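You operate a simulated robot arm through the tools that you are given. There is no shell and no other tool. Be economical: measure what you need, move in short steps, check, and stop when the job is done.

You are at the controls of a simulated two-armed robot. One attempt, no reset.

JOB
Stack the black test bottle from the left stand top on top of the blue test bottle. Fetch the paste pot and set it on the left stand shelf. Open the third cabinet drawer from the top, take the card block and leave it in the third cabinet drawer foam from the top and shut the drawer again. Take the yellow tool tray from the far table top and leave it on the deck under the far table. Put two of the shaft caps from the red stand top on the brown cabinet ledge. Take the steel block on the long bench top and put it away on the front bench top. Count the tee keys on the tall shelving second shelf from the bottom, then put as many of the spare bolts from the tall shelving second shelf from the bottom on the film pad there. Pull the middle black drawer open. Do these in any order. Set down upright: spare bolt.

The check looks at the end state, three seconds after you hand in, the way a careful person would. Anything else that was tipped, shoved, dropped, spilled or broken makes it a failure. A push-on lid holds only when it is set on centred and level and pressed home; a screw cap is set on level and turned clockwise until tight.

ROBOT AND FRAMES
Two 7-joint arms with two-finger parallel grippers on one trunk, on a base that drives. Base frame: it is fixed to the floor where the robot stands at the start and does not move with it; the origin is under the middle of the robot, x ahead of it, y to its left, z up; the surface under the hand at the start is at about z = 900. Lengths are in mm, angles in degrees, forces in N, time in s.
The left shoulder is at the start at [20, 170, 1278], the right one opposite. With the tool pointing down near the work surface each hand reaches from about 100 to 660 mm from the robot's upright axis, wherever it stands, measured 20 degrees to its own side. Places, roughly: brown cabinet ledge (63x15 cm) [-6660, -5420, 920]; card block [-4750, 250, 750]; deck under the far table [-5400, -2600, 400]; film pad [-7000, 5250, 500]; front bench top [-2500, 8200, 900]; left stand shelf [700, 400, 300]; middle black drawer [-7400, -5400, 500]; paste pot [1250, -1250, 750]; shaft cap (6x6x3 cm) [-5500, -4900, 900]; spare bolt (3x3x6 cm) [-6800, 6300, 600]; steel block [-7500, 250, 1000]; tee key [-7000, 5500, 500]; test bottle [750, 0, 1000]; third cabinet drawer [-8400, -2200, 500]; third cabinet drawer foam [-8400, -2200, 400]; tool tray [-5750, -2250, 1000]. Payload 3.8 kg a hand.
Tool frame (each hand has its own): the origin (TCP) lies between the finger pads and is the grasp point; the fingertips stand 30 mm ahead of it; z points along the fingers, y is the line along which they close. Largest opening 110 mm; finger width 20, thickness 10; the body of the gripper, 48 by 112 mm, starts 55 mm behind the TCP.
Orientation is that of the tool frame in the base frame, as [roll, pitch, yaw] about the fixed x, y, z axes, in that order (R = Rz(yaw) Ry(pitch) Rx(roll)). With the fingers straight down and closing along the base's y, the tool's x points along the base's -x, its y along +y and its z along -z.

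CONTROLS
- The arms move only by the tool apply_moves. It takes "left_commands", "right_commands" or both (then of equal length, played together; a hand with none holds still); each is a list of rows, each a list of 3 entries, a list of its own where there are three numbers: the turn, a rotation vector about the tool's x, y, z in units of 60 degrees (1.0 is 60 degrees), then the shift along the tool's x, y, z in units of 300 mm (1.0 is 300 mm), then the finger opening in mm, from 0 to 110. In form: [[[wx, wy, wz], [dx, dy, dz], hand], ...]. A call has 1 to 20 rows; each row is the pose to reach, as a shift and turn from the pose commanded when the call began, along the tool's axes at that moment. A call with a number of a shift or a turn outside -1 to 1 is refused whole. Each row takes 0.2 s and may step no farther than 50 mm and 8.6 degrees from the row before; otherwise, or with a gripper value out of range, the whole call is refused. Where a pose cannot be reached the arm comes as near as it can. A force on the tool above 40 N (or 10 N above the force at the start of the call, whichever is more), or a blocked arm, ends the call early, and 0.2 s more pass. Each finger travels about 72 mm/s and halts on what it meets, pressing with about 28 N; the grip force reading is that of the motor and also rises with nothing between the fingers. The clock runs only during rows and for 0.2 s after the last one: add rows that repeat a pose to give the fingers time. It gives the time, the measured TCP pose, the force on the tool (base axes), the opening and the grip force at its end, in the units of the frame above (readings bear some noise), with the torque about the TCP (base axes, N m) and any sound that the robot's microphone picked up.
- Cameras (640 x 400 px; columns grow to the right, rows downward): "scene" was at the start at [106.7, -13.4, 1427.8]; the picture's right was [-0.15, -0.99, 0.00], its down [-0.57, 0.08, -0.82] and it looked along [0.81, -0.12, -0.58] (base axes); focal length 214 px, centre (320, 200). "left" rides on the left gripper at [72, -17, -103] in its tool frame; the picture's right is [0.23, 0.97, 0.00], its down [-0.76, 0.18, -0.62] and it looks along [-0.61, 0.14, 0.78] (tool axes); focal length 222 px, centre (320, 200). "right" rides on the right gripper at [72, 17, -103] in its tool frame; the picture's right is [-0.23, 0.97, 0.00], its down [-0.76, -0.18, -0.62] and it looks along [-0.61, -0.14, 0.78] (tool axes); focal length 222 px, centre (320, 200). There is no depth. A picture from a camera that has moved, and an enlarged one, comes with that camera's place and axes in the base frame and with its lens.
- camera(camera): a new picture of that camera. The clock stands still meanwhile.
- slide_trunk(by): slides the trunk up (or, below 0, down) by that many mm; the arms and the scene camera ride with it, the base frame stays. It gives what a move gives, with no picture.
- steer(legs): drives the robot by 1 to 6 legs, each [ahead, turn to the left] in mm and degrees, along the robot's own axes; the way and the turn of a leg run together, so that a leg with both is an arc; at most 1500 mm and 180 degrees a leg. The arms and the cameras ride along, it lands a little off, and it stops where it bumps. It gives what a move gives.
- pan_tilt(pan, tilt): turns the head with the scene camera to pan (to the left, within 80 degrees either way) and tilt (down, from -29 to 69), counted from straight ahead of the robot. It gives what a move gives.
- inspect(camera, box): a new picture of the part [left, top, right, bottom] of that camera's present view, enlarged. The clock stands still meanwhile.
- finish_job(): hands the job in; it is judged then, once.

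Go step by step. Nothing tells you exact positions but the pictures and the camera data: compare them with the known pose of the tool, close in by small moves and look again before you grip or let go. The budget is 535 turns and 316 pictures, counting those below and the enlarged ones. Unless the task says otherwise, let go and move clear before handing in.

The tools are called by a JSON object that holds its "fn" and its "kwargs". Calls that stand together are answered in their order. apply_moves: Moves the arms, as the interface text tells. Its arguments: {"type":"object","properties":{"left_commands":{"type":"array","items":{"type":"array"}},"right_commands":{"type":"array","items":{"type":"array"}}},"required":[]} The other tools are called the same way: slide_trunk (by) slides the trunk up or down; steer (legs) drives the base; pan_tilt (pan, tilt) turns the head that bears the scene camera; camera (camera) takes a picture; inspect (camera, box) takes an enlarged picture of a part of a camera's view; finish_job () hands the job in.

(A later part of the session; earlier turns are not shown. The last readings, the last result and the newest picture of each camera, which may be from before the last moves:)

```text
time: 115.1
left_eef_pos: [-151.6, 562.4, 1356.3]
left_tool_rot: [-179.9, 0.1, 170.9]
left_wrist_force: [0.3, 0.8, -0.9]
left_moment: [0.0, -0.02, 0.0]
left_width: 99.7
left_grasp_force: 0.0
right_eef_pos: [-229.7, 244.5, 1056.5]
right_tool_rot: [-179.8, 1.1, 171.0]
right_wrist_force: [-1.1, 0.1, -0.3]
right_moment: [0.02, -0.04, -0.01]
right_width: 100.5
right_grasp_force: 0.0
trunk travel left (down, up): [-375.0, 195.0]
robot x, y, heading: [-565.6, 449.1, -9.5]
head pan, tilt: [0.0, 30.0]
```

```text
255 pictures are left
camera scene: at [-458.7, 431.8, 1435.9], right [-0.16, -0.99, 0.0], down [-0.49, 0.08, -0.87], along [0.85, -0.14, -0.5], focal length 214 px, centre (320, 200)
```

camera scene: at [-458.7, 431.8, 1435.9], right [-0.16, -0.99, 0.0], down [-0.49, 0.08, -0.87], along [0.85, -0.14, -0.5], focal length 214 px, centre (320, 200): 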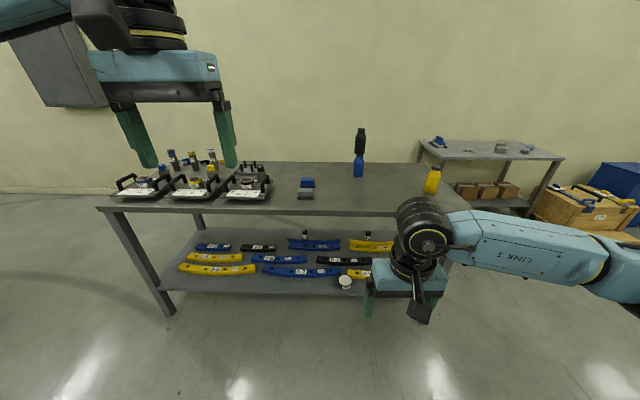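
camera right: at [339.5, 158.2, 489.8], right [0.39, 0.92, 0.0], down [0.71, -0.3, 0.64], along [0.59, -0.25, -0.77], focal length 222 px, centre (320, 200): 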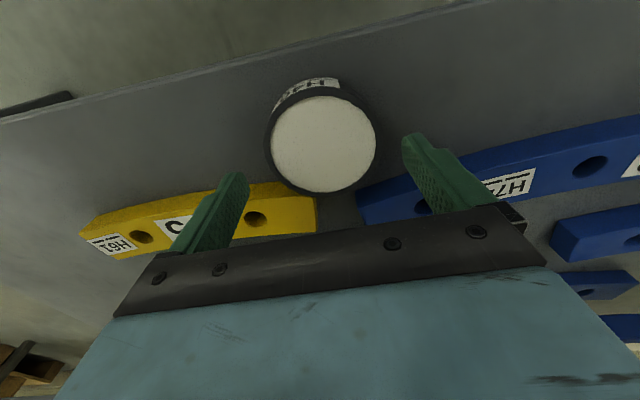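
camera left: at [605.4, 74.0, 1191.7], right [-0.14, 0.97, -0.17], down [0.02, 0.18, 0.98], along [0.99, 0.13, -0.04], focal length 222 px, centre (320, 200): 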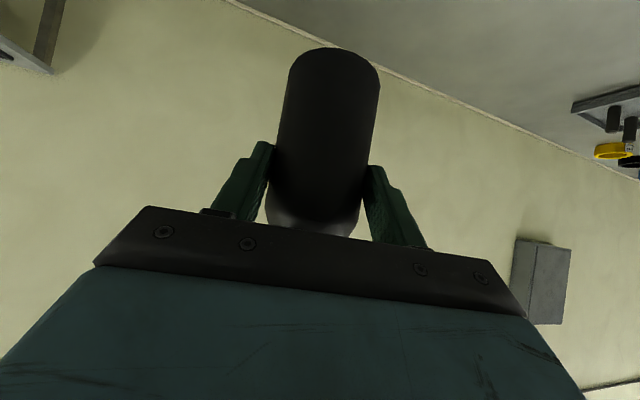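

Bottle stack and pot are done. Now I turn around to survey the rest of the hall.

{"fn": "apply_moves", "kwargs": {"right_commands": [[[0, 0, 0], [0, 0, -0.16], 100], [[0, 0, 0], [0, 0, -0.32], 100], [[0, 0, 0], [0, 0, -0.48], 100], [[0, 0, 0], [0, 0, -0.64], 100], [[0, 0, 0], [0, 0, -0.8], 100], [[0, 0, 0], [0, 0, -0.95], 100]]}}

{"fn": "steer", "kwargs": {"legs": [[0, 180], [600, 10]]}}

{"fn": "pan_tilt", "kwargs": {"pan": 0, "tilt": 12}}

{"fn": "camera", "kwargs": {"camera": "scene"}}

```text
time: 116.5
left_eef_pos: [-151.8, 563.1, 1356.0]
left_tool_rot: [-179.9, 0.1, 171.0]
left_wrist_force: [0.7, 0.7, 0.0]
left_moment: [-0.02, -0.05, -0.01]
left_width: 99.9
left_grasp_force: 0.1
right_eef_pos: [-237.2, 245.6, 1342.3]
right_tool_rot: [-179.8, 1.2, 171.1]
right_wrist_force: [-0.9, 0.0, 0.4]
right_moment: [-0.03, 0.0, 0.01]
right_width: 100.2
right_grasp_force: 0.1
trunk travel left (down, up): [-375.0, 195.0]
robot x, y, heading: [-567.9, 448.1, -9.3]
head pan, tilt: [0.0, 30.0]
```

```text
time: 127.0
left_eef_pos: [-1554.1, 388.3, 1357.4]
left_tool_rot: [-179.8, 0.1, -3.5]
left_wrist_force: [-0.7, -0.1, 0.2]
left_moment: [0.01, -0.04, -0.01]
left_width: 100.0
left_grasp_force: 0.1
right_eef_pos: [-1500.7, 712.9, 1340.8]
right_tool_rot: [-180.0, 1.2, -3.4]
right_wrist_force: [-0.6, -0.5, 0.0]
right_moment: [-0.01, -0.01, -0.03]
right_width: 99.6
right_grasp_force: 0.0
trunk travel left (down, up): [-375.0, 195.0]
robot x, y, heading: [-1148.8, 536.5, 176.0]
head pan, tilt: [0.0, 30.0]
```

```text
time: 127.8
left_eef_pos: [-1554.8, 389.5, 1356.9]
left_tool_rot: [-179.9, 0.1, -3.4]
left_wrist_force: [0.7, -0.4, 0.2]
left_moment: [0.0, 0.01, -0.01]
left_width: 100.2
left_grasp_force: 0.1
right_eef_pos: [-1500.4, 711.4, 1341.5]
right_tool_rot: [-180.0, 1.2, -3.3]
right_wrist_force: [0.0, 0.1, -0.6]
right_moment: [0.0, 0.04, 0.0]
right_width: 100.0
right_grasp_force: 0.1
trunk travel left (down, up): [-375.0, 195.0]
robot x, y, heading: [-1150.4, 542.0, 176.3]
head pan, tilt: [0.0, 12.0]
```

```text
254 pictures are left
camera scene: at [-1266.5, 547.2, 1465.0], right [0.07, 1.0, 0.0], down [0.21, -0.01, -0.98], along [-0.98, 0.06, -0.21], focal length 214 px, centre (320, 200)
```

scene: 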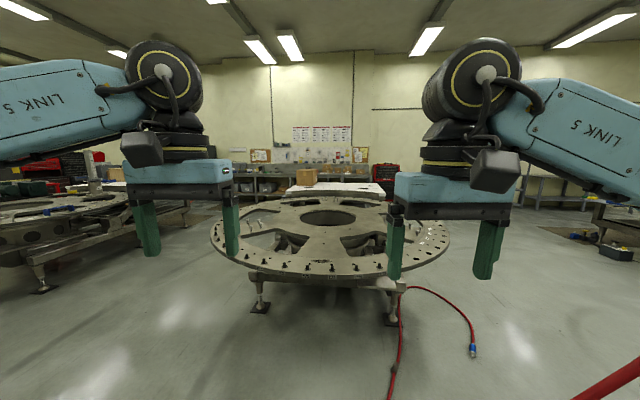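

A large ring fixture stands ahead. I'll zoom in to find the card block and see the surroundings.

{"fn": "inspect", "kwargs": {"camera": "scene", "box": [200, 130, 460, 290]}}

{"fn": "inspect", "kwargs": {"camera": "scene", "box": [0, 130, 220, 290]}}

{"fn": "inspect", "kwargs": {"camera": "scene", "box": [440, 130, 640, 290]}}

```text
2.46 times, centred on (330, 210) of scene
camera zoom: at [-1266.5, 547.2, 1465.0], right [0.07, 1.0, 0.0], down [0.21, -0.01, -0.98], along [-0.98, 0.06, -0.21], focal length 528 px, centre (295, 175)
```

zoom: 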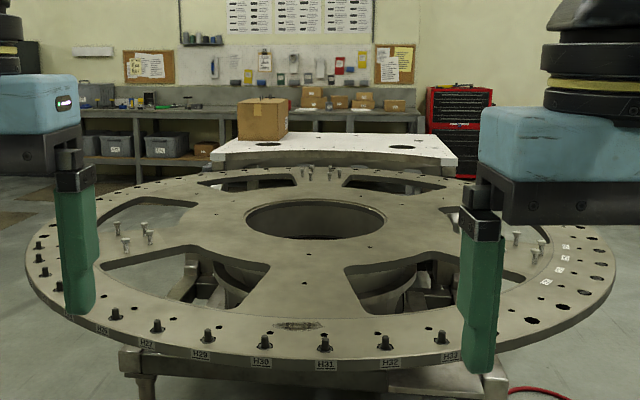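

```text
2.50 times, centred on (110, 210) of scene
camera zoom: at [-1266.5, 547.2, 1465.0], right [0.07, 1.0, 0.0], down [0.21, -0.01, -0.98], along [-0.98, 0.06, -0.21], focal length 536 px, centre (845, 175)
```

zoom: 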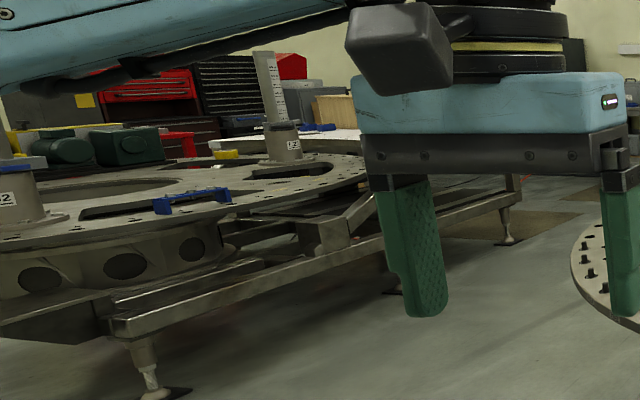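

```text
2.50 times, centred on (540, 210) of scene
camera zoom: at [-1266.5, 547.2, 1465.0], right [0.07, 1.0, 0.0], down [0.21, -0.01, -0.98], along [-0.98, 0.06, -0.21], focal length 536 px, centre (-230, 175)
```

zoom: 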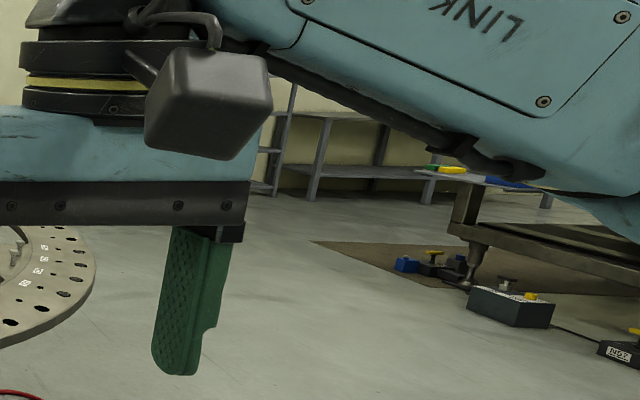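

The card block should be just past the ring, on its left side as I face it. I'll take the corridor to the left of the ring and look along it.

{"fn": "steer", "kwargs": {"legs": [[0, 50], [1000, 0], [700, 0], [0, -47]]}}

{"fn": "pan_tilt", "kwargs": {"pan": -12, "tilt": 25}}

{"fn": "camera", "kwargs": {"camera": "scene"}}

```text
time: 140.8
left_eef_pos: [-2685.2, -870.9, 1357.2]
left_tool_rot: [-180.0, 0.0, -0.4]
left_wrist_force: [-0.2, 0.8, 0.6]
left_moment: [-0.02, -0.05, -0.01]
left_width: 100.1
left_grasp_force: 0.2
right_eef_pos: [-2649.7, -545.4, 1341.5]
right_tool_rot: [180.0, 1.3, -0.3]
right_wrist_force: [0.6, 0.3, -0.8]
right_moment: [-0.01, 0.0, 0.01]
right_width: 100.0
right_grasp_force: 0.1
trunk travel left (down, up): [-375.0, 195.0]
robot x, y, heading: [-2292.1, -702.6, 179.4]
head pan, tilt: [0.0, 12.0]
```

```text
time: 141.6
left_eef_pos: [-2685.3, -871.7, 1357.0]
left_tool_rot: [-179.9, 0.1, -0.5]
left_wrist_force: [-0.5, 0.0, -0.3]
left_moment: [-0.02, 0.01, 0.0]
left_width: 100.0
left_grasp_force: 0.1
right_eef_pos: [-2649.7, -546.5, 1342.1]
right_tool_rot: [-179.9, 1.1, -0.3]
right_wrist_force: [-0.1, -0.3, 0.2]
right_moment: [-0.04, 0.01, -0.01]
right_width: 100.2
right_grasp_force: 0.0
trunk travel left (down, up): [-375.0, 195.0]
robot x, y, heading: [-2290.2, -698.5, 179.4]
head pan, tilt: [-12.0, 25.0]
```

```text
250 pictures are left
camera scene: at [-2403.3, -678.9, 1444.0], right [0.22, 0.98, 0.0], down [0.41, -0.09, -0.91], along [-0.88, 0.2, -0.42], focal length 214 px, centre (320, 200)
```

scene: 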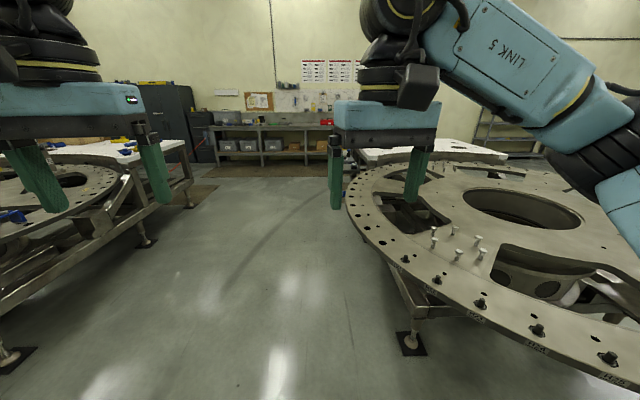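

The corridor is about 1.3 m wide. I'll drive 1900 mm along it and look right toward the white plate.

{"fn": "steer", "kwargs": {"legs": [[1000, 2], [900, -2]]}}

{"fn": "pan_tilt", "kwargs": {"pan": -45, "tilt": 25}}

{"fn": "camera", "kwargs": {"camera": "scene"}}

{"fn": "pan_tilt", "kwargs": {"pan": 30, "tilt": 15}}

{"fn": "camera", "kwargs": {"camera": "scene"}}

```text
time: 151.1
left_eef_pos: [-4583.0, -909.5, 1356.0]
left_tool_rot: [-179.8, 0.1, 0.0]
left_wrist_force: [0.1, 0.1, 0.5]
left_moment: [-0.02, -0.05, -0.02]
left_width: 100.1
left_grasp_force: 0.0
right_eef_pos: [-4549.0, -582.1, 1340.9]
right_tool_rot: [-180.0, 1.2, 0.2]
right_wrist_force: [0.7, -0.5, 0.2]
right_moment: [0.0, 0.02, -0.03]
right_width: 100.1
right_grasp_force: 0.1
trunk travel left (down, up): [-375.0, 195.0]
robot x, y, heading: [-4189.6, -734.7, 180.3]
head pan, tilt: [-12.0, 25.0]
```

```text
time: 152.1
left_eef_pos: [-4581.9, -909.1, 1357.5]
left_tool_rot: [-180.0, 0.0, 0.1]
left_wrist_force: [0.0, -0.5, -0.1]
left_moment: [0.0, -0.02, 0.0]
left_width: 100.0
left_grasp_force: 0.1
right_eef_pos: [-4547.3, -581.7, 1341.1]
right_tool_rot: [-179.9, 1.2, 0.2]
right_wrist_force: [-0.1, -0.4, 0.0]
right_moment: [-0.04, -0.02, 0.02]
right_width: 99.8
right_grasp_force: 0.1
trunk travel left (down, up): [-375.0, 195.0]
robot x, y, heading: [-4190.5, -729.6, 180.2]
head pan, tilt: [-45.0, 25.0]
```

```text
249 pictures are left
camera scene: at [-4277.3, -667.9, 1443.9], right [0.71, 0.71, 0.0], down [0.3, -0.3, -0.91], along [-0.64, 0.64, -0.42], focal length 214 px, centre (320, 200)
```

scene: 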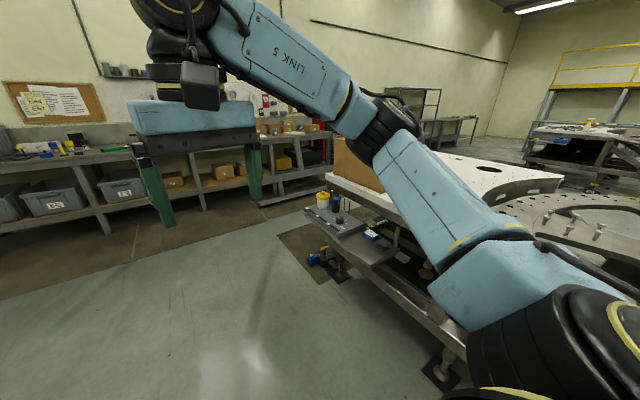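

```text
time: 153.5
left_eef_pos: [-4583.1, -908.7, 1357.2]
left_tool_rot: [-179.9, 0.1, 0.1]
left_wrist_force: [-0.3, -0.1, 0.4]
left_moment: [0.0, 0.01, -0.01]
left_width: 100.0
left_grasp_force: 0.0
right_eef_pos: [-4550.1, -583.6, 1341.7]
right_tool_rot: [180.0, 1.1, 0.2]
right_wrist_force: [0.4, -0.5, 0.0]
right_moment: [-0.02, 0.04, 0.01]
right_width: 100.1
right_grasp_force: 0.0
trunk travel left (down, up): [-375.0, 195.0]
robot x, y, heading: [-4192.3, -729.5, 179.9]
head pan, tilt: [30.0, 15.0]
```

```text
248 pictures are left
camera scene: at [-4293.3, -779.6, 1460.2], right [-0.5, 0.87, 0.0], down [0.22, 0.13, -0.97], along [-0.84, -0.48, -0.26], focal length 214 px, centre (320, 200)
```

scene: 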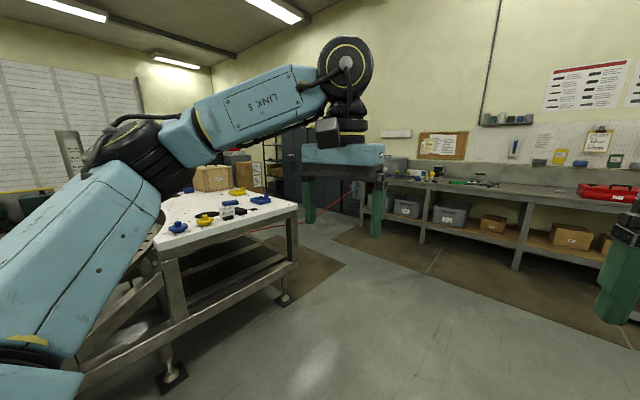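

The side tray at the white plate's corner matches the card block's place. I'll zoom on it.

{"fn": "pan_tilt", "kwargs": {"pan": -45, "tilt": 25}}

{"fn": "inspect", "kwargs": {"camera": "scene", "box": [290, 160, 450, 280]}}

```text
time: 155.0
left_eef_pos: [-4583.0, -909.2, 1355.2]
left_tool_rot: [-179.8, 0.1, 0.0]
left_wrist_force: [-0.6, 0.1, 0.0]
left_moment: [-0.03, -0.03, -0.01]
left_width: 100.1
left_grasp_force: 0.2
right_eef_pos: [-4548.5, -583.7, 1342.6]
right_tool_rot: [180.0, 1.1, 0.2]
right_wrist_force: [-0.1, 0.2, 0.0]
right_moment: [0.02, 0.03, 0.0]
right_width: 100.1
right_grasp_force: 0.1
trunk travel left (down, up): [-375.0, 195.0]
robot x, y, heading: [-4190.0, -731.1, 180.1]
head pan, tilt: [-45.0, 25.0]
```

```text
3.33 times, centred on (370, 220) of scene
camera zoom: at [-4277.3, -667.9, 1444.0], right [0.71, 0.71, 0.0], down [0.3, -0.3, -0.91], along [-0.64, 0.64, -0.42], focal length 715 px, centre (153, 133)
```

zoom: 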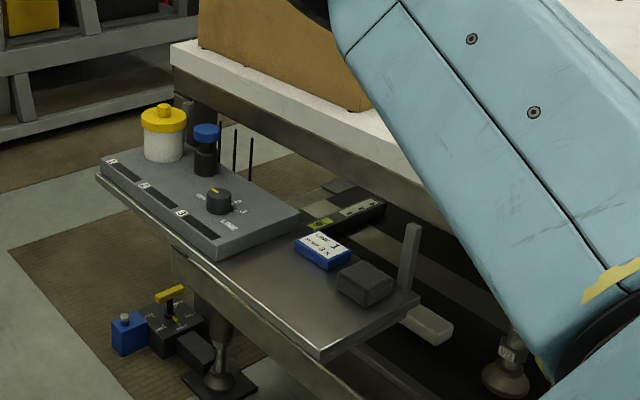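

{"fn": "inspect", "kwargs": {"camera": "scene", "box": [355, 225, 395, 253]}}

{"fn": "inspect", "kwargs": {"camera": "scene", "box": [335, 205, 375, 235]}}

```text
14.29 times, centred on (375, 239) of scene
camera zoom: at [-4277.3, -667.9, 1444.0], right [0.71, 0.71, 0.0], down [0.3, -0.3, -0.91], along [-0.64, 0.64, -0.42], focal length 3064 px, centre (-466, -357)
```

zoom: 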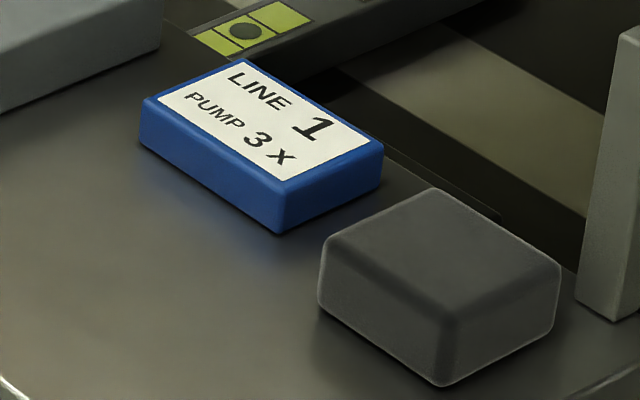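

```text
13.33 times, centred on (355, 220) of scene
camera zoom: at [-4277.3, -667.9, 1444.0], right [0.71, 0.71, 0.0], down [0.3, -0.3, -0.91], along [-0.64, 0.64, -0.42], focal length 2860 px, centre (-147, -67)
```

zoom: 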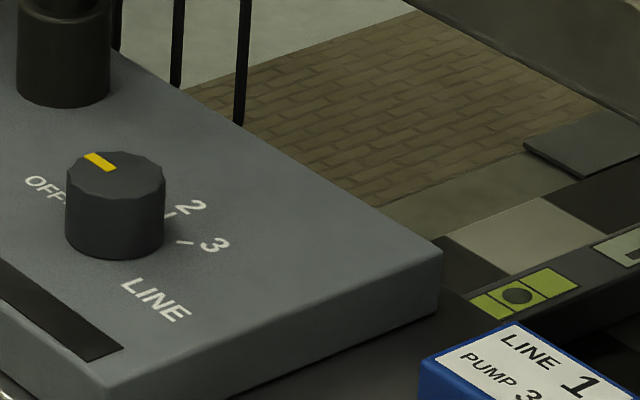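

The blue block with the label card sits near (-4787, 246), about 73×53 mm, and I take it as the card block. I'll drive to face the tray at heading 79°.

{"fn": "steer", "kwargs": {"legs": [[0, -34.3], [1000, 0], [0, -66.8]]}}

{"fn": "pan_tilt", "kwargs": {"pan": -10, "tilt": 50}}

{"fn": "camera", "kwargs": {"camera": "scene"}}

{"fn": "camera", "kwargs": {"camera": "right"}}

```text
time: 164.7
left_eef_pos: [-5113.0, 252.5, 1356.4]
left_tool_rot: [-180.0, 0.1, -99.9]
left_wrist_force: [-0.8, -0.6, 0.2]
left_moment: [-0.01, 0.0, 0.01]
left_width: 100.2
left_grasp_force: 0.2
right_eef_pos: [-4796.1, 164.0, 1340.6]
right_tool_rot: [-180.0, 1.2, -99.7]
right_wrist_force: [-0.5, 0.3, 0.4]
right_moment: [-0.02, 0.03, 0.02]
right_width: 99.9
right_grasp_force: 0.0
trunk travel left (down, up): [-375.0, 195.0]
robot x, y, heading: [-5005.8, -163.8, 80.0]
head pan, tilt: [-45.0, 25.0]
```

```text
time: 165.7
left_eef_pos: [-5112.7, 253.7, 1356.7]
left_tool_rot: [-179.9, 0.1, -99.8]
left_wrist_force: [0.1, 0.9, 0.3]
left_moment: [-0.04, -0.02, -0.01]
left_width: 99.9
left_grasp_force: 0.0
right_eef_pos: [-4797.2, 163.6, 1341.5]
right_tool_rot: [-179.9, 1.2, -99.7]
right_wrist_force: [0.4, 0.0, 0.6]
right_moment: [0.01, 0.01, -0.02]
right_width: 100.1
right_grasp_force: 0.1
trunk travel left (down, up): [-375.0, 195.0]
robot x, y, heading: [-5003.1, -163.5, 79.9]
head pan, tilt: [-10.0, 50.0]
```

```text
244 pictures are left
camera scene: at [-4977.7, -71.4, 1406.5], right [0.94, -0.34, 0.0], down [-0.26, -0.72, -0.64], along [0.22, 0.6, -0.77], focal length 214 px, centre (320, 200)
```

scene: 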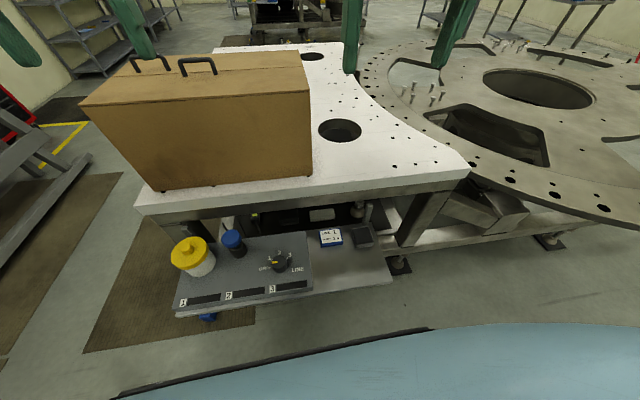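

```text
243 pictures are left
camera right: at [-4825.6, 92.9, 1443.3], right [-0.92, 0.39, 0.0], down [0.3, 0.71, 0.64], along [0.25, 0.59, -0.77], focal length 222 px, centre (320, 200)
```

right: 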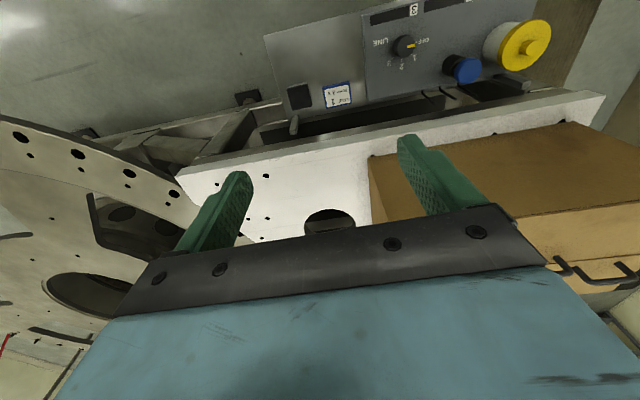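

The block is right below the white plate's edge, so I'll approach with the tool tilted 30° back toward the robot. Moving down partway.

{"fn": "apply_moves", "kwargs": {"right_commands": [[[0, -0.0625, 0], [-0.031, 0.009, 0.122], 98], [[0, -0.125, 0], [-0.061, 0.017, 0.245], 98], [[0, -0.1875, 0], [-0.092, 0.026, 0.367], 98], [[0, -0.25, 0], [-0.122, 0.035, 0.49], 98], [[0, -0.3125, 0], [-0.153, 0.043, 0.612], 98], [[0, -0.375, 0], [-0.184, 0.052, 0.735], 98], [[0, -0.4375, 0], [-0.214, 0.06, 0.857], 98], [[0, -0.5, 0], [-0.245, 0.069, 0.98], 98]]}}

{"fn": "camera", "kwargs": {"camera": "right"}}

{"fn": "inspect", "kwargs": {"camera": "scene", "box": [260, 190, 420, 290]}}

```text
time: 167.5
left_eef_pos: [-5112.8, 252.8, 1357.3]
left_tool_rot: [-179.9, 0.1, -99.8]
left_wrist_force: [0.4, -0.2, -0.1]
left_moment: [-0.02, -0.03, 0.02]
left_width: 100.0
left_grasp_force: 0.0
right_eef_pos: [-4804.0, 248.0, 1050.1]
right_tool_rot: [-179.9, 31.3, -99.7]
right_wrist_force: [-0.6, 0.8, -0.2]
right_moment: [-0.01, 0.0, 0.06]
right_width: 98.1
right_grasp_force: 0.1
trunk travel left (down, up): [-375.0, 195.0]
robot x, y, heading: [-5007.5, -164.3, 79.7]
head pan, tilt: [-10.0, 50.0]
```

```text
242 pictures are left
camera right: at [-4839.6, 137.2, 1100.6], right [-0.93, 0.36, 0.12], down [0.23, 0.29, 0.93], along [0.3, 0.89, -0.35], focal length 222 px, centre (320, 200)
```

right: 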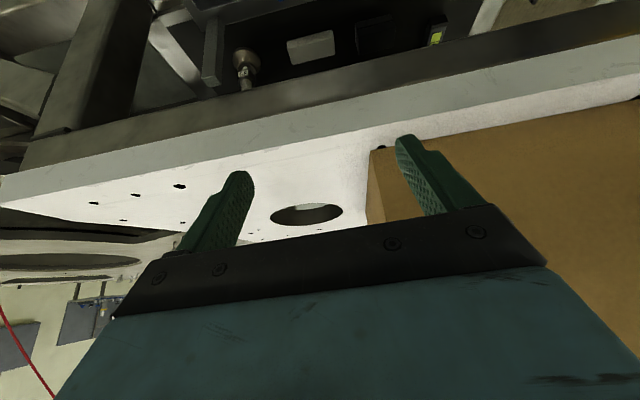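

```text
4.00 times, centred on (340, 240) of scene
camera zoom: at [-4977.6, -71.2, 1406.4], right [0.94, -0.34, 0.0], down [-0.26, -0.72, -0.64], along [0.22, 0.6, -0.77], focal length 858 px, centre (240, 40)
```

zoom: 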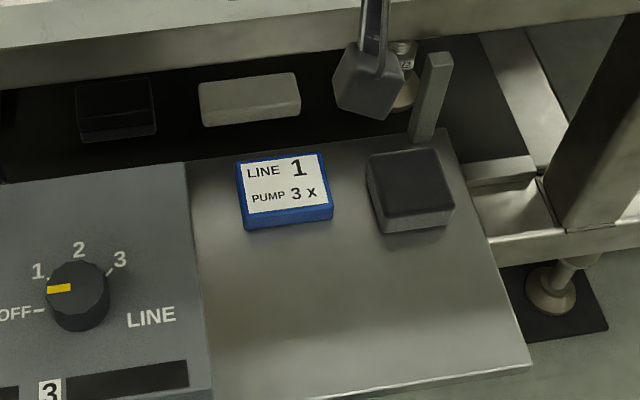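

Triangulating, the block top centre is near (-4803, 281, 740). I'll lower the tilted hand to about 840 and check in the scene camera.

{"fn": "apply_moves", "kwargs": {"right_commands": [[[0, 0, 0], [0.061, 0.003, 0.127], 98], [[0, 0, 0], [0.121, 0.006, 0.254], 98], [[0, 0, 0], [0.182, 0.01, 0.381], 98], [[0, 0, 0], [0.242, 0.013, 0.508], 98], [[0, 0, 0], [0.303, 0.016, 0.635], 98], [[0, 0, 0], [0.303, 0.016, 0.635], 98]]}}

{"fn": "camera", "kwargs": {"camera": "right"}}

{"fn": "inspect", "kwargs": {"camera": "scene", "box": [260, 190, 420, 290]}}

```text
time: 168.9
left_eef_pos: [-5111.7, 253.2, 1357.6]
left_tool_rot: [-180.0, 0.1, -99.9]
left_wrist_force: [-0.4, -0.5, 0.5]
left_moment: [0.0, 0.03, 0.0]
left_width: 99.8
left_grasp_force: 0.1
right_eef_pos: [-4806.2, 269.7, 837.2]
right_tool_rot: [-180.0, 31.2, -99.7]
right_wrist_force: [1.2, -0.3, 0.5]
right_moment: [0.03, -0.02, -0.01]
right_width: 97.9
right_grasp_force: 0.1
trunk travel left (down, up): [-375.0, 195.0]
robot x, y, heading: [-5005.6, -167.6, 79.8]
head pan, tilt: [-10.0, 50.0]
```

```text
240 pictures are left
camera right: at [-4840.7, 158.9, 887.4], right [-0.93, 0.36, 0.12], down [0.23, 0.29, 0.93], along [0.3, 0.89, -0.35], focal length 222 px, centre (320, 200)
```

right: 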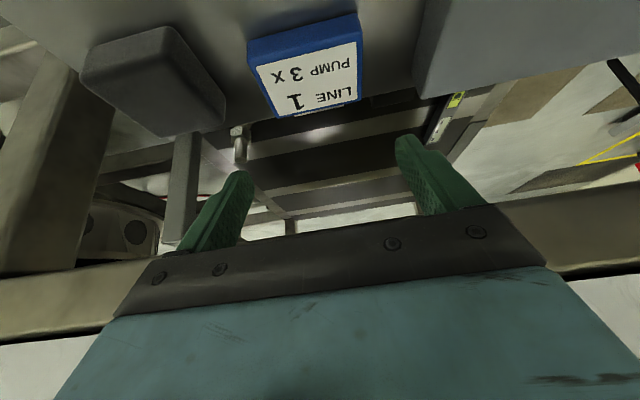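

```text
4.00 times, centred on (340, 240) of scene
camera zoom: at [-4977.8, -71.5, 1406.5], right [0.94, -0.34, 0.0], down [-0.26, -0.72, -0.64], along [0.22, 0.6, -0.77], focal length 858 px, centre (240, 40)
```

zoom: 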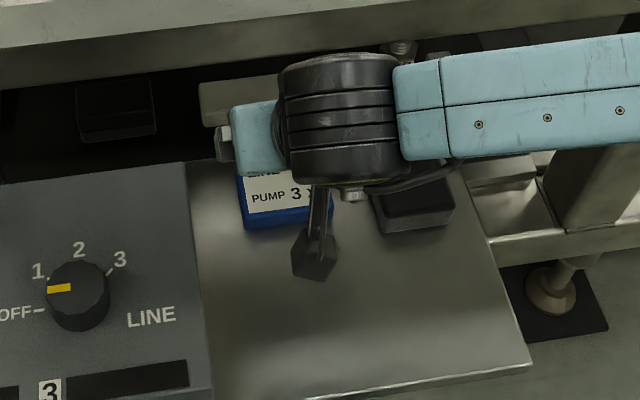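

The label block sits right where expected and lateral error is about 2 mm. Lowering 75 mm vertically, then a check.

{"fn": "apply_moves", "kwargs": {"right_commands": [[[0, 0, 0], [0.035, -0.006, 0.057], 98], [[0, 0, 0], [0.07, -0.006, 0.114], 98], [[0, 0, 0], [0.104, -0.006, 0.171], 98], [[0, 0, 0], [0.13, -0.006, 0.2135], 98], [[0, 0, 0], [0.13, -0.006, 0.2135], 98]]}}

{"fn": "camera", "kwargs": {"camera": "right"}}

{"fn": "inspect", "kwargs": {"camera": "scene", "box": [260, 190, 420, 290]}}

```text
time: 170.1
left_eef_pos: [-5112.5, 253.4, 1356.8]
left_tool_rot: [-179.8, 0.1, -99.9]
left_wrist_force: [-0.7, -0.3, 0.1]
left_moment: [-0.04, 0.0, -0.01]
left_width: 100.1
left_grasp_force: 0.1
right_eef_pos: [-4803.9, 268.6, 763.6]
right_tool_rot: [179.9, 31.2, -99.7]
right_wrist_force: [0.4, 0.5, 0.5]
right_moment: [0.03, -0.01, 0.0]
right_width: 98.1
right_grasp_force: 0.0
trunk travel left (down, up): [-375.0, 195.0]
robot x, y, heading: [-5007.3, -159.5, 79.6]
head pan, tilt: [-10.0, 50.0]
```

```text
238 pictures are left
camera right: at [-4839.0, 157.1, 814.6], right [-0.93, 0.36, 0.12], down [0.23, 0.29, 0.93], along [0.3, 0.89, -0.35], focal length 222 px, centre (320, 200)
```

right: 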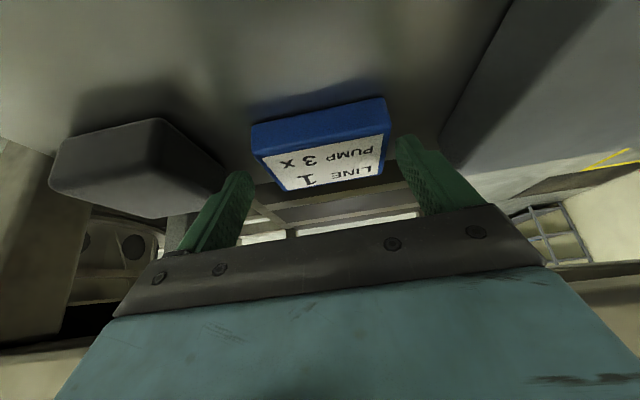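

```text
4.00 times, centred on (340, 240) of scene
camera zoom: at [-4977.8, -71.4, 1406.5], right [0.94, -0.34, 0.0], down [-0.26, -0.72, -0.64], along [0.22, 0.6, -0.77], focal length 858 px, centre (240, 40)
```

zoom: 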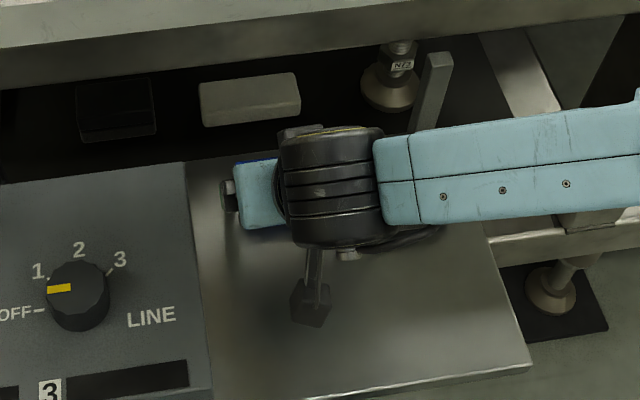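

The block lies between the fingers. I'll lower 15 mm, nudge forward 4 mm and close.

{"fn": "apply_moves", "kwargs": {"right_commands": [[[0, 0, 0], [0.007, 0, 0.025], 98], [[0, 0, 0], [0.0147, 0, 0.05], 98], [[0, 0, 0], [0.0147, 0, 0.05], 90], [[0, 0, 0], [0.0147, 0, 0.05], 80], [[0, 0, 0], [0.0147, 0, 0.05], 70], [[0, 0, 0], [0.0147, 0, 0.05], 60], [[0, 0, 0], [0.0147, 0, 0.05], 60]]}}

{"fn": "camera", "kwargs": {"camera": "right"}}

```text
time: 171.7
left_eef_pos: [-5114.3, 252.4, 1357.4]
left_tool_rot: [-179.9, 0.3, -99.8]
left_wrist_force: [-0.5, -0.3, 0.0]
left_moment: [-0.02, 0.0, 0.04]
left_width: 100.2
left_grasp_force: 0.1
right_eef_pos: [-4803.0, 273.3, 751.5]
right_tool_rot: [179.9, 31.4, -99.7]
right_wrist_force: [0.4, -1.2, 22.0]
right_moment: [0.09, 0.0, 0.1]
right_width: 79.4
right_grasp_force: 28.2
trunk travel left (down, up): [-375.0, 195.0]
robot x, y, heading: [-5007.3, -164.2, 80.0]
head pan, tilt: [-10.0, 50.0]
```

```text
236 pictures are left
camera right: at [-4838.3, 160.7, 801.2], right [-0.93, 0.35, 0.12], down [0.23, 0.29, 0.93], along [0.3, 0.89, -0.35], focal length 222 px, centre (320, 200)
```

right: 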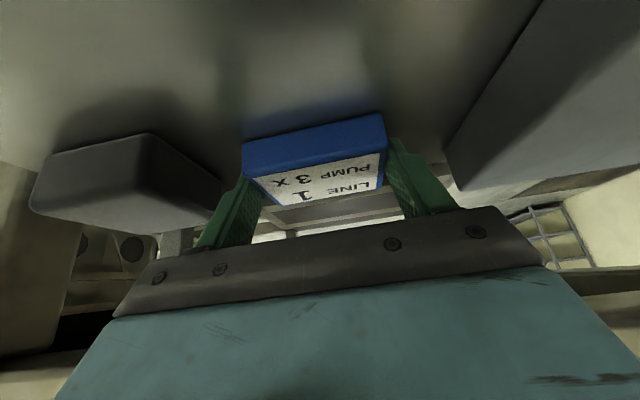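

The block is gripped at 79 mm. I retreat up and back along the tool axis.

{"fn": "apply_moves", "kwargs": {"right_commands": [[[0, 0, 0], [0, 0, -0.04], 60], [[0, 0, 0], [0, 0, -0.12], 60], [[0, 0, 0], [0, 0, -0.25], 60], [[0, 0, 0], [0, 0, -0.4], 60], [[0, 0, 0], [0, 0, -0.55], 60], [[0, 0, 0], [0, 0, -0.7], 60], [[0, 0, 0], [0, 0, -0.85], 60]]}}

{"fn": "camera", "kwargs": {"camera": "right"}}

{"fn": "camera", "kwargs": {"camera": "scene"}}

```text
time: 173.3
left_eef_pos: [-5113.7, 253.4, 1358.1]
left_tool_rot: [-179.9, 0.2, -99.9]
left_wrist_force: [-0.4, -0.7, 0.5]
left_moment: [-0.02, 0.03, 0.01]
left_width: 99.9
left_grasp_force: 0.0
right_eef_pos: [-4825.9, 141.9, 967.0]
right_tool_rot: [-180.0, 31.2, -99.7]
right_wrist_force: [0.4, -0.6, -1.1]
right_moment: [-0.01, 0.0, -0.03]
right_width: 79.3
right_grasp_force: 28.0
trunk travel left (down, up): [-375.0, 195.0]
robot x, y, heading: [-5005.6, -165.2, 80.1]
head pan, tilt: [-10.0, 50.0]
```

```text
235 pictures are left
camera right: at [-4861.1, 29.9, 1017.9], right [-0.93, 0.36, 0.12], down [0.23, 0.29, 0.93], along [0.3, 0.89, -0.35], focal length 222 px, centre (320, 200)
```

right: 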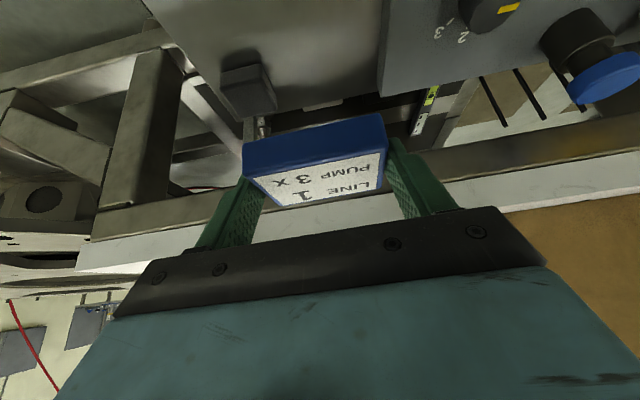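

```text
234 pictures are left
camera scene: at [-4978.1, -71.5, 1406.5], right [0.94, -0.34, 0.0], down [-0.26, -0.72, -0.64], along [0.22, 0.6, -0.77], focal length 214 px, centre (320, 200)
```

scene: 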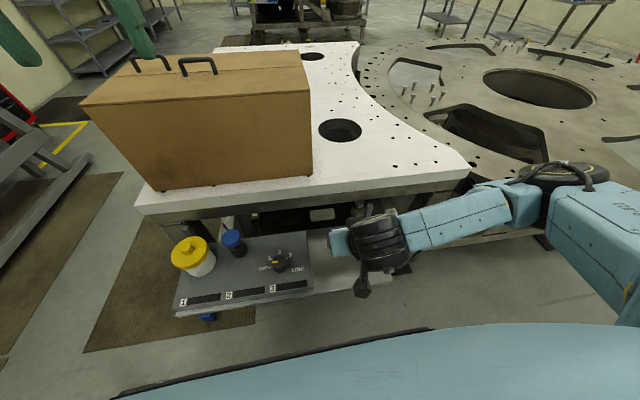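

The card block is safely held. I'll raise it a little, then drive toward the cabinet area to the west and look.

{"fn": "apply_moves", "kwargs": {"right_commands": [[[0, 0, 0], [-0.08, 0, -0.131], 60], [[0, 0, 0], [-0.16, 0, -0.262], 60], [[0, 0, 0], [-0.24, 0, -0.393], 60], [[0, 0, 0], [-0.32, 0, -0.524], 60], [[0, 0, 0], [-0.4, 0, -0.655], 60]]}}

{"fn": "steer", "kwargs": {"legs": [[-150, 0], [0, 130], [1000, 0], [900, 0]]}}

{"fn": "pan_tilt", "kwargs": {"pan": 0, "tilt": 20}}

{"fn": "camera", "kwargs": {"camera": "scene"}}

```text
time: 174.5
left_eef_pos: [-5113.3, 253.1, 1356.5]
left_tool_rot: [180.0, 0.3, -99.9]
left_wrist_force: [-0.3, -0.6, -1.4]
left_moment: [0.01, 0.02, 0.0]
left_width: 99.9
left_grasp_force: 0.2
right_eef_pos: [-4825.3, 141.7, 1199.9]
right_tool_rot: [-179.9, 31.2, -99.6]
right_wrist_force: [1.0, 0.1, -1.0]
right_moment: [0.0, -0.02, 0.0]
right_width: 79.2
right_grasp_force: 28.1
right hand out of reach, approached as far as the arm can: row 3, 4
trunk travel left (down, up): [-375.0, 195.0]
robot x, y, heading: [-5009.0, -161.2, 79.7]
head pan, tilt: [-10.0, 50.0]
```

```text
time: 190.4
left_eef_pos: [-6928.3, -1619.4, 1356.1]
left_tool_rot: [-179.9, 0.1, 29.7]
left_wrist_force: [-0.4, 0.3, 0.6]
left_moment: [0.0, 0.02, 0.0]
left_width: 99.9
left_grasp_force: 0.1
right_eef_pos: [-7025.0, -1324.5, 1198.7]
right_tool_rot: [-179.8, 31.2, 29.9]
right_wrist_force: [0.0, -0.2, -0.3]
right_moment: [-0.03, 0.0, 0.01]
right_width: 79.3
right_grasp_force: 28.0
trunk travel left (down, up): [-375.0, 195.0]
robot x, y, heading: [-6671.9, -1266.6, -150.4]
head pan, tilt: [-10.0, 50.0]
```

```text
time: 191.3
left_eef_pos: [-6928.1, -1617.7, 1357.3]
left_tool_rot: [-179.9, 0.2, 29.7]
left_wrist_force: [-0.5, 0.3, 0.0]
left_moment: [0.02, 0.0, 0.01]
left_width: 99.9
left_grasp_force: 0.2
right_eef_pos: [-7025.1, -1325.5, 1197.5]
right_tool_rot: [-179.9, 31.2, 29.9]
right_wrist_force: [0.3, 0.5, -1.2]
right_moment: [0.02, 0.0, 0.01]
right_width: 79.5
right_grasp_force: 28.2
trunk travel left (down, up): [-375.0, 195.0]
robot x, y, heading: [-6674.8, -1271.9, -150.5]
head pan, tilt: [0.0, 20.0]
```

```text
233 pictures are left
camera scene: at [-6774.4, -1327.7, 1451.9], right [-0.49, 0.87, 0.0], down [0.3, 0.17, -0.94], along [-0.82, -0.46, -0.34], focal length 214 px, centre (320, 200)
```

scene: 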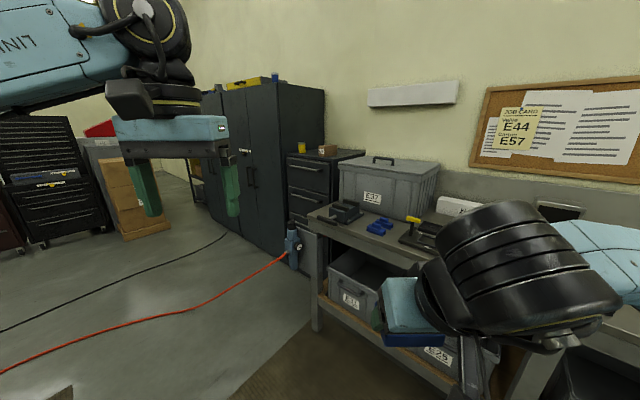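

The dark drawer cabinet next to the lockers matches the target. Zooming in.

{"fn": "inspect", "kwargs": {"camera": "scene", "box": [260, 130, 380, 280]}}

{"fn": "pan_tilt", "kwargs": {"pan": 0, "tilt": 45}}

{"fn": "camera", "kwargs": {"camera": "scene"}}

```text
2.67 times, centred on (320, 205) of scene
camera zoom: at [-6774.4, -1327.7, 1451.9], right [-0.49, 0.87, 0.0], down [0.3, 0.17, -0.94], along [-0.82, -0.46, -0.34], focal length 572 px, centre (320, 187)
```

zoom: 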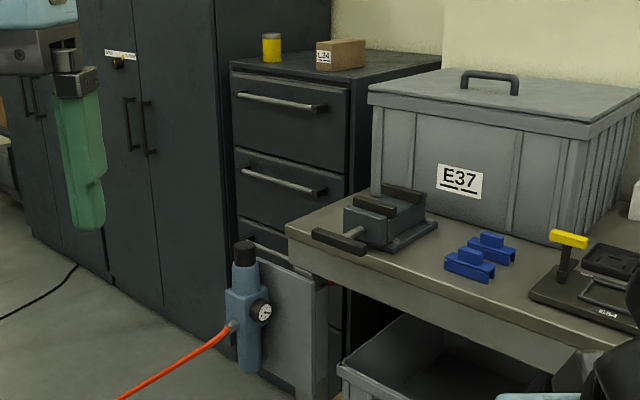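

```text
time: 192.2
left_eef_pos: [-6927.7, -1618.4, 1356.2]
left_tool_rot: [-179.7, 0.0, 29.7]
left_wrist_force: [0.0, -0.1, 0.8]
left_moment: [0.03, -0.01, 0.03]
left_width: 99.9
left_grasp_force: 0.0
right_eef_pos: [-7025.9, -1325.4, 1197.8]
right_tool_rot: [-179.9, 31.2, 30.0]
right_wrist_force: [-0.1, 0.1, -1.1]
right_moment: [0.0, 0.0, -0.02]
right_width: 79.7
right_grasp_force: 27.8
trunk travel left (down, up): [-375.0, 195.0]
robot x, y, heading: [-6673.8, -1270.0, -150.5]
head pan, tilt: [0.0, 45.0]
```

```text
231 pictures are left
camera scene: at [-6764.0, -1321.9, 1413.4], right [-0.49, 0.87, 0.0], down [0.61, 0.35, -0.71], along [-0.62, -0.35, -0.71], focal length 214 px, centre (320, 200)
```

scene: 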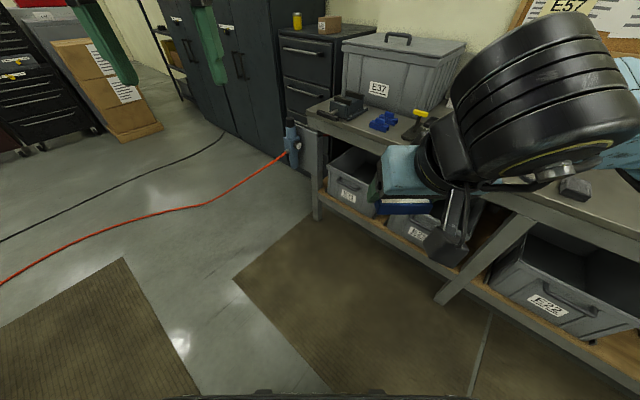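

The cabinet front faces +x near x≈-8450, y≈-2690…-2150, beside the bench end where an air regulator hangs. I'll drive to look at it square on.

{"fn": "steer", "kwargs": {"legs": [[0, 30.5], [1200, 0], [0, -60]]}}

{"fn": "pan_tilt", "kwargs": {"pan": 0, "tilt": 30}}

{"fn": "camera", "kwargs": {"camera": "scene"}}

```text
time: 202.5
left_eef_pos: [-7663.0, -2504.4, 1356.9]
left_tool_rot: [180.0, 0.1, 1.0]
left_wrist_force: [-0.3, 0.7, -0.6]
left_moment: [0.0, -0.02, -0.01]
left_width: 100.0
left_grasp_force: 0.0
right_eef_pos: [-7608.9, -2200.3, 1198.2]
right_tool_rot: [-179.9, 31.2, 1.2]
right_wrist_force: [0.4, -0.4, -1.5]
right_moment: [0.0, -0.02, 0.03]
right_width: 79.1
right_grasp_force: 28.3
trunk travel left (down, up): [-375.0, 195.0]
robot x, y, heading: [-7272.4, -2325.7, -179.1]
head pan, tilt: [0.0, 45.0]
```

```text
time: 203.3
left_eef_pos: [-7663.7, -2504.8, 1356.0]
left_tool_rot: [-179.9, 0.2, 1.0]
left_wrist_force: [1.2, -0.6, -0.5]
left_moment: [-0.02, 0.0, 0.01]
left_width: 100.1
left_grasp_force: 0.0
right_eef_pos: [-7608.7, -2200.9, 1199.0]
right_tool_rot: [-180.0, 31.2, 1.1]
right_wrist_force: [-0.2, 0.2, -1.2]
right_moment: [0.0, -0.01, 0.02]
right_width: 79.5
right_grasp_force: 27.7
trunk travel left (down, up): [-375.0, 195.0]
robot x, y, heading: [-7274.5, -2319.5, -179.4]
head pan, tilt: [0.0, 30.0]
```

```text
230 pictures are left
camera scene: at [-7386.6, -2324.4, 1435.9], right [-0.01, 1.0, 0.0], down [0.5, 0.01, -0.87], along [-0.87, -0.01, -0.5], focal length 214 px, centre (320, 200)
```

scene: 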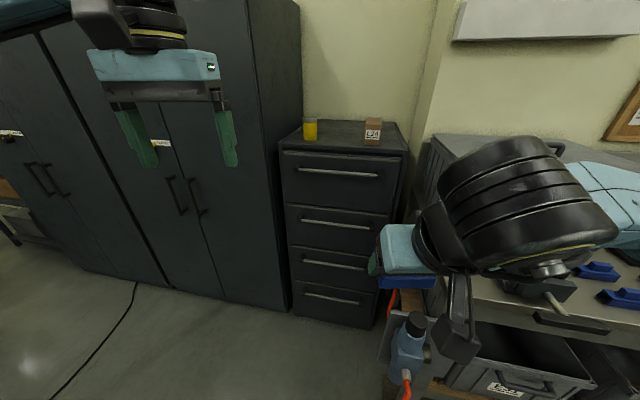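

The cabinet has four drawers, and the third one's handle is near (-8210, -2253, 582). The red hose may lie on the floor between us, so I look down before moving in.

{"fn": "pan_tilt", "kwargs": {"pan": 0, "tilt": 60}}

{"fn": "camera", "kwargs": {"camera": "scene"}}

{"fn": "pan_tilt", "kwargs": {"pan": 45, "tilt": 45}}

{"fn": "camera", "kwargs": {"camera": "scene"}}

```text
time: 204.2
left_eef_pos: [-7663.5, -2505.6, 1357.5]
left_tool_rot: [-179.9, 0.0, 1.0]
left_wrist_force: [-0.4, -0.7, 0.1]
left_moment: [0.01, 0.0, -0.02]
left_width: 100.0
left_grasp_force: 0.1
right_eef_pos: [-7607.0, -2200.3, 1199.3]
right_tool_rot: [-179.9, 31.1, 1.1]
right_wrist_force: [0.0, 0.2, -1.2]
right_moment: [0.01, -0.04, -0.02]
right_width: 79.5
right_grasp_force: 27.4
trunk travel left (down, up): [-375.0, 195.0]
robot x, y, heading: [-7269.2, -2323.4, -179.4]
head pan, tilt: [0.0, 60.0]
```

```text
229 pictures are left
camera scene: at [-7362.8, -2324.0, 1393.9], right [-0.01, 1.0, 0.0], down [0.87, 0.01, -0.5], along [-0.5, -0.01, -0.87], focal length 214 px, centre (320, 200)
```

scene: 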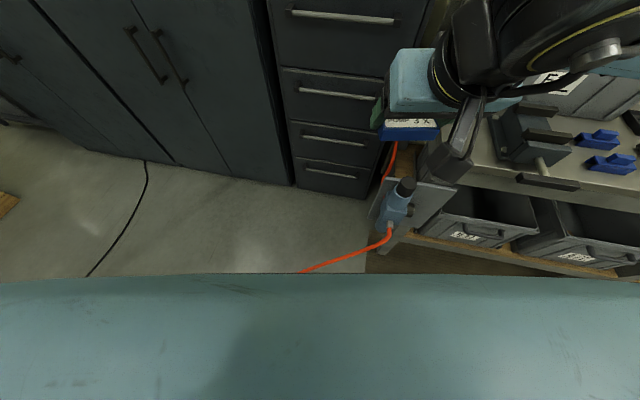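

```text
time: 205.3
left_eef_pos: [-7662.1, -2505.2, 1356.6]
left_tool_rot: [-180.0, 0.2, 1.0]
left_wrist_force: [-0.5, 0.4, 0.7]
left_moment: [0.01, 0.0, -0.02]
left_width: 100.0
left_grasp_force: 0.0
right_eef_pos: [-7607.7, -2201.1, 1198.1]
right_tool_rot: [-179.9, 31.2, 1.2]
right_wrist_force: [0.0, -0.3, -1.2]
right_moment: [0.02, 0.01, 0.03]
right_width: 79.2
right_grasp_force: 27.8
trunk travel left (down, up): [-375.0, 195.0]
robot x, y, heading: [-7274.8, -2320.9, -179.1]
head pan, tilt: [45.0, 45.0]
```

```text
228 pictures are left
camera scene: at [-7352.8, -2381.3, 1413.3], right [-0.72, 0.7, 0.0], down [0.49, 0.51, -0.71], along [-0.49, -0.51, -0.71], focal length 214 px, centre (320, 200)
```

scene: 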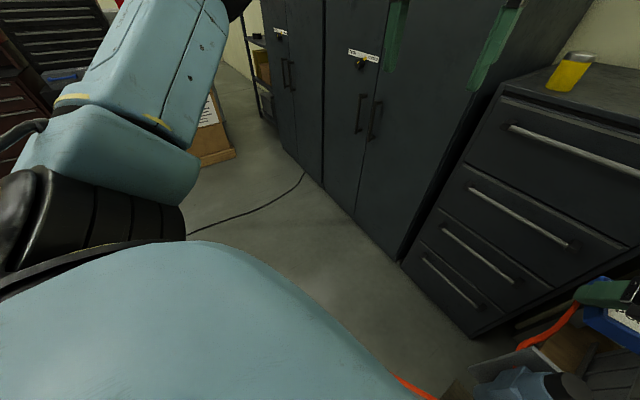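

The hose crosses the floor about 400 mm ahead, so I'll stay on this side of it. I move to around (-7465, -2150) heading 171.5°, from where the left hand should just reach the handle with the trunk lowered.

{"fn": "steer", "kwargs": {"legs": [[0, -42.3], [255, 0], [0, 33]]}}

{"fn": "pan_tilt", "kwargs": {"pan": 5, "tilt": 38}}

{"fn": "camera", "kwargs": {"camera": "scene"}}

```text
time: 210.7
left_eef_pos: [-7875.7, -2262.1, 1356.9]
left_tool_rot: [-179.9, 0.1, -9.9]
left_wrist_force: [0.5, -0.1, 0.5]
left_moment: [-0.01, 0.01, -0.01]
left_width: 99.8
left_grasp_force: 0.0
right_eef_pos: [-7763.4, -1973.4, 1198.4]
right_tool_rot: [-179.8, 31.3, -9.8]
right_wrist_force: [0.2, 0.2, -0.2]
right_moment: [0.0, 0.0, 0.02]
right_width: 79.1
right_grasp_force: 28.2
trunk travel left (down, up): [-375.0, 195.0]
robot x, y, heading: [-7457.1, -2154.6, 169.6]
head pan, tilt: [45.0, 45.0]
```

```text
time: 211.8
left_eef_pos: [-7875.1, -2261.5, 1356.2]
left_tool_rot: [-179.9, 0.1, -9.9]
left_wrist_force: [1.5, 0.9, 0.8]
left_moment: [0.03, 0.01, 0.0]
left_width: 99.9
left_grasp_force: 0.0
right_eef_pos: [-7764.3, -1973.6, 1197.9]
right_tool_rot: [180.0, 31.2, -9.6]
right_wrist_force: [0.2, 0.5, -0.3]
right_moment: [0.0, 0.01, 0.02]
right_width: 79.6
right_grasp_force: 28.7
trunk travel left (down, up): [-375.0, 195.0]
robot x, y, heading: [-7460.6, -2154.5, 169.5]
head pan, tilt: [5.0, 38.0]
```

```text
227 pictures are left
camera scene: at [-7566.0, -2144.9, 1423.6], right [0.09, 1.0, 0.0], down [0.61, -0.05, -0.79], along [-0.78, 0.07, -0.62], focal length 214 px, centre (320, 200)
```

scene: 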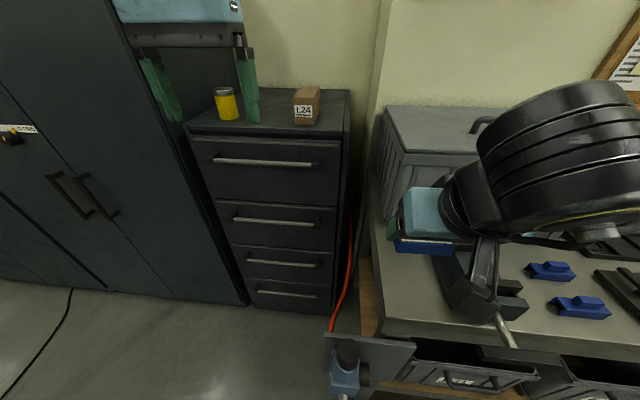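

{"fn": "inspect", "kwargs": {"camera": "scene", "box": [180, 130, 380, 320]}}

```text
2.11 times, centred on (280, 225) of scene
camera zoom: at [-7566.0, -2144.9, 1423.6], right [0.09, 1.0, 0.0], down [0.61, -0.05, -0.79], along [-0.78, 0.07, -0.62], focal length 452 px, centre (404, 147)
```

zoom: 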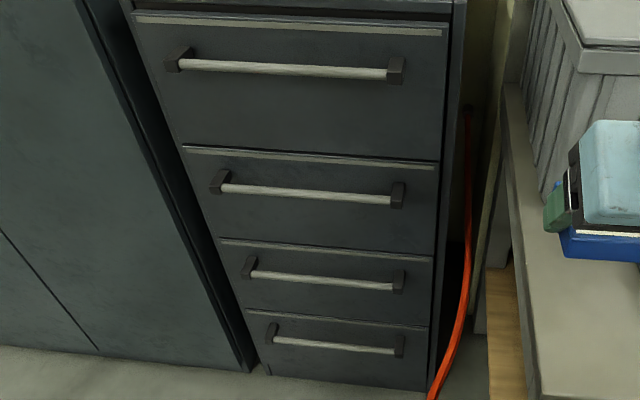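

The third drawer spans z≈354–637 with its handle bar around z≈587, face heading 169°. First I pull the right hand back from over the bench, then lower the trunk.

{"fn": "apply_moves", "kwargs": {"right_commands": [[[0, 0, 0], [0.08, 0.002, -0.05], 60], [[0, 0, 0], [0.16, 0.005, -0.1], 60], [[0, 0, 0], [0.24, 0.007, -0.15], 60], [[0, 0, 0], [0.319, 0.01, -0.193], 60]]}}

{"fn": "camera", "kwargs": {"camera": "scene"}}

```text
time: 212.8
left_eef_pos: [-7874.2, -2262.8, 1356.8]
left_tool_rot: [180.0, 0.3, -9.9]
left_wrist_force: [0.0, -1.0, -0.2]
left_moment: [0.04, 0.02, -0.03]
left_width: 99.8
left_grasp_force: 0.0
right_eef_pos: [-7701.4, -2035.5, 1240.6]
right_tool_rot: [-179.7, 31.1, -9.6]
right_wrist_force: [0.0, 0.3, 0.3]
right_moment: [-0.01, 0.01, -0.01]
right_width: 79.4
right_grasp_force: 28.0
right hand out of reach, approached as far as the arm can: row 1, 2, 3, 4
trunk travel left (down, up): [-375.0, 195.0]
robot x, y, heading: [-7454.9, -2154.7, 169.8]
head pan, tilt: [5.0, 38.0]
```

```text
225 pictures are left
camera scene: at [-7565.4, -2146.2, 1423.7], right [0.09, 1.0, 0.0], down [0.61, -0.05, -0.79], along [-0.79, 0.07, -0.62], focal length 214 px, centre (320, 200)
```

scene: 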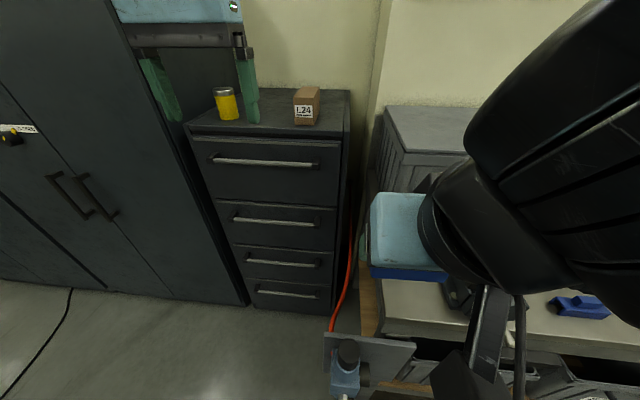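

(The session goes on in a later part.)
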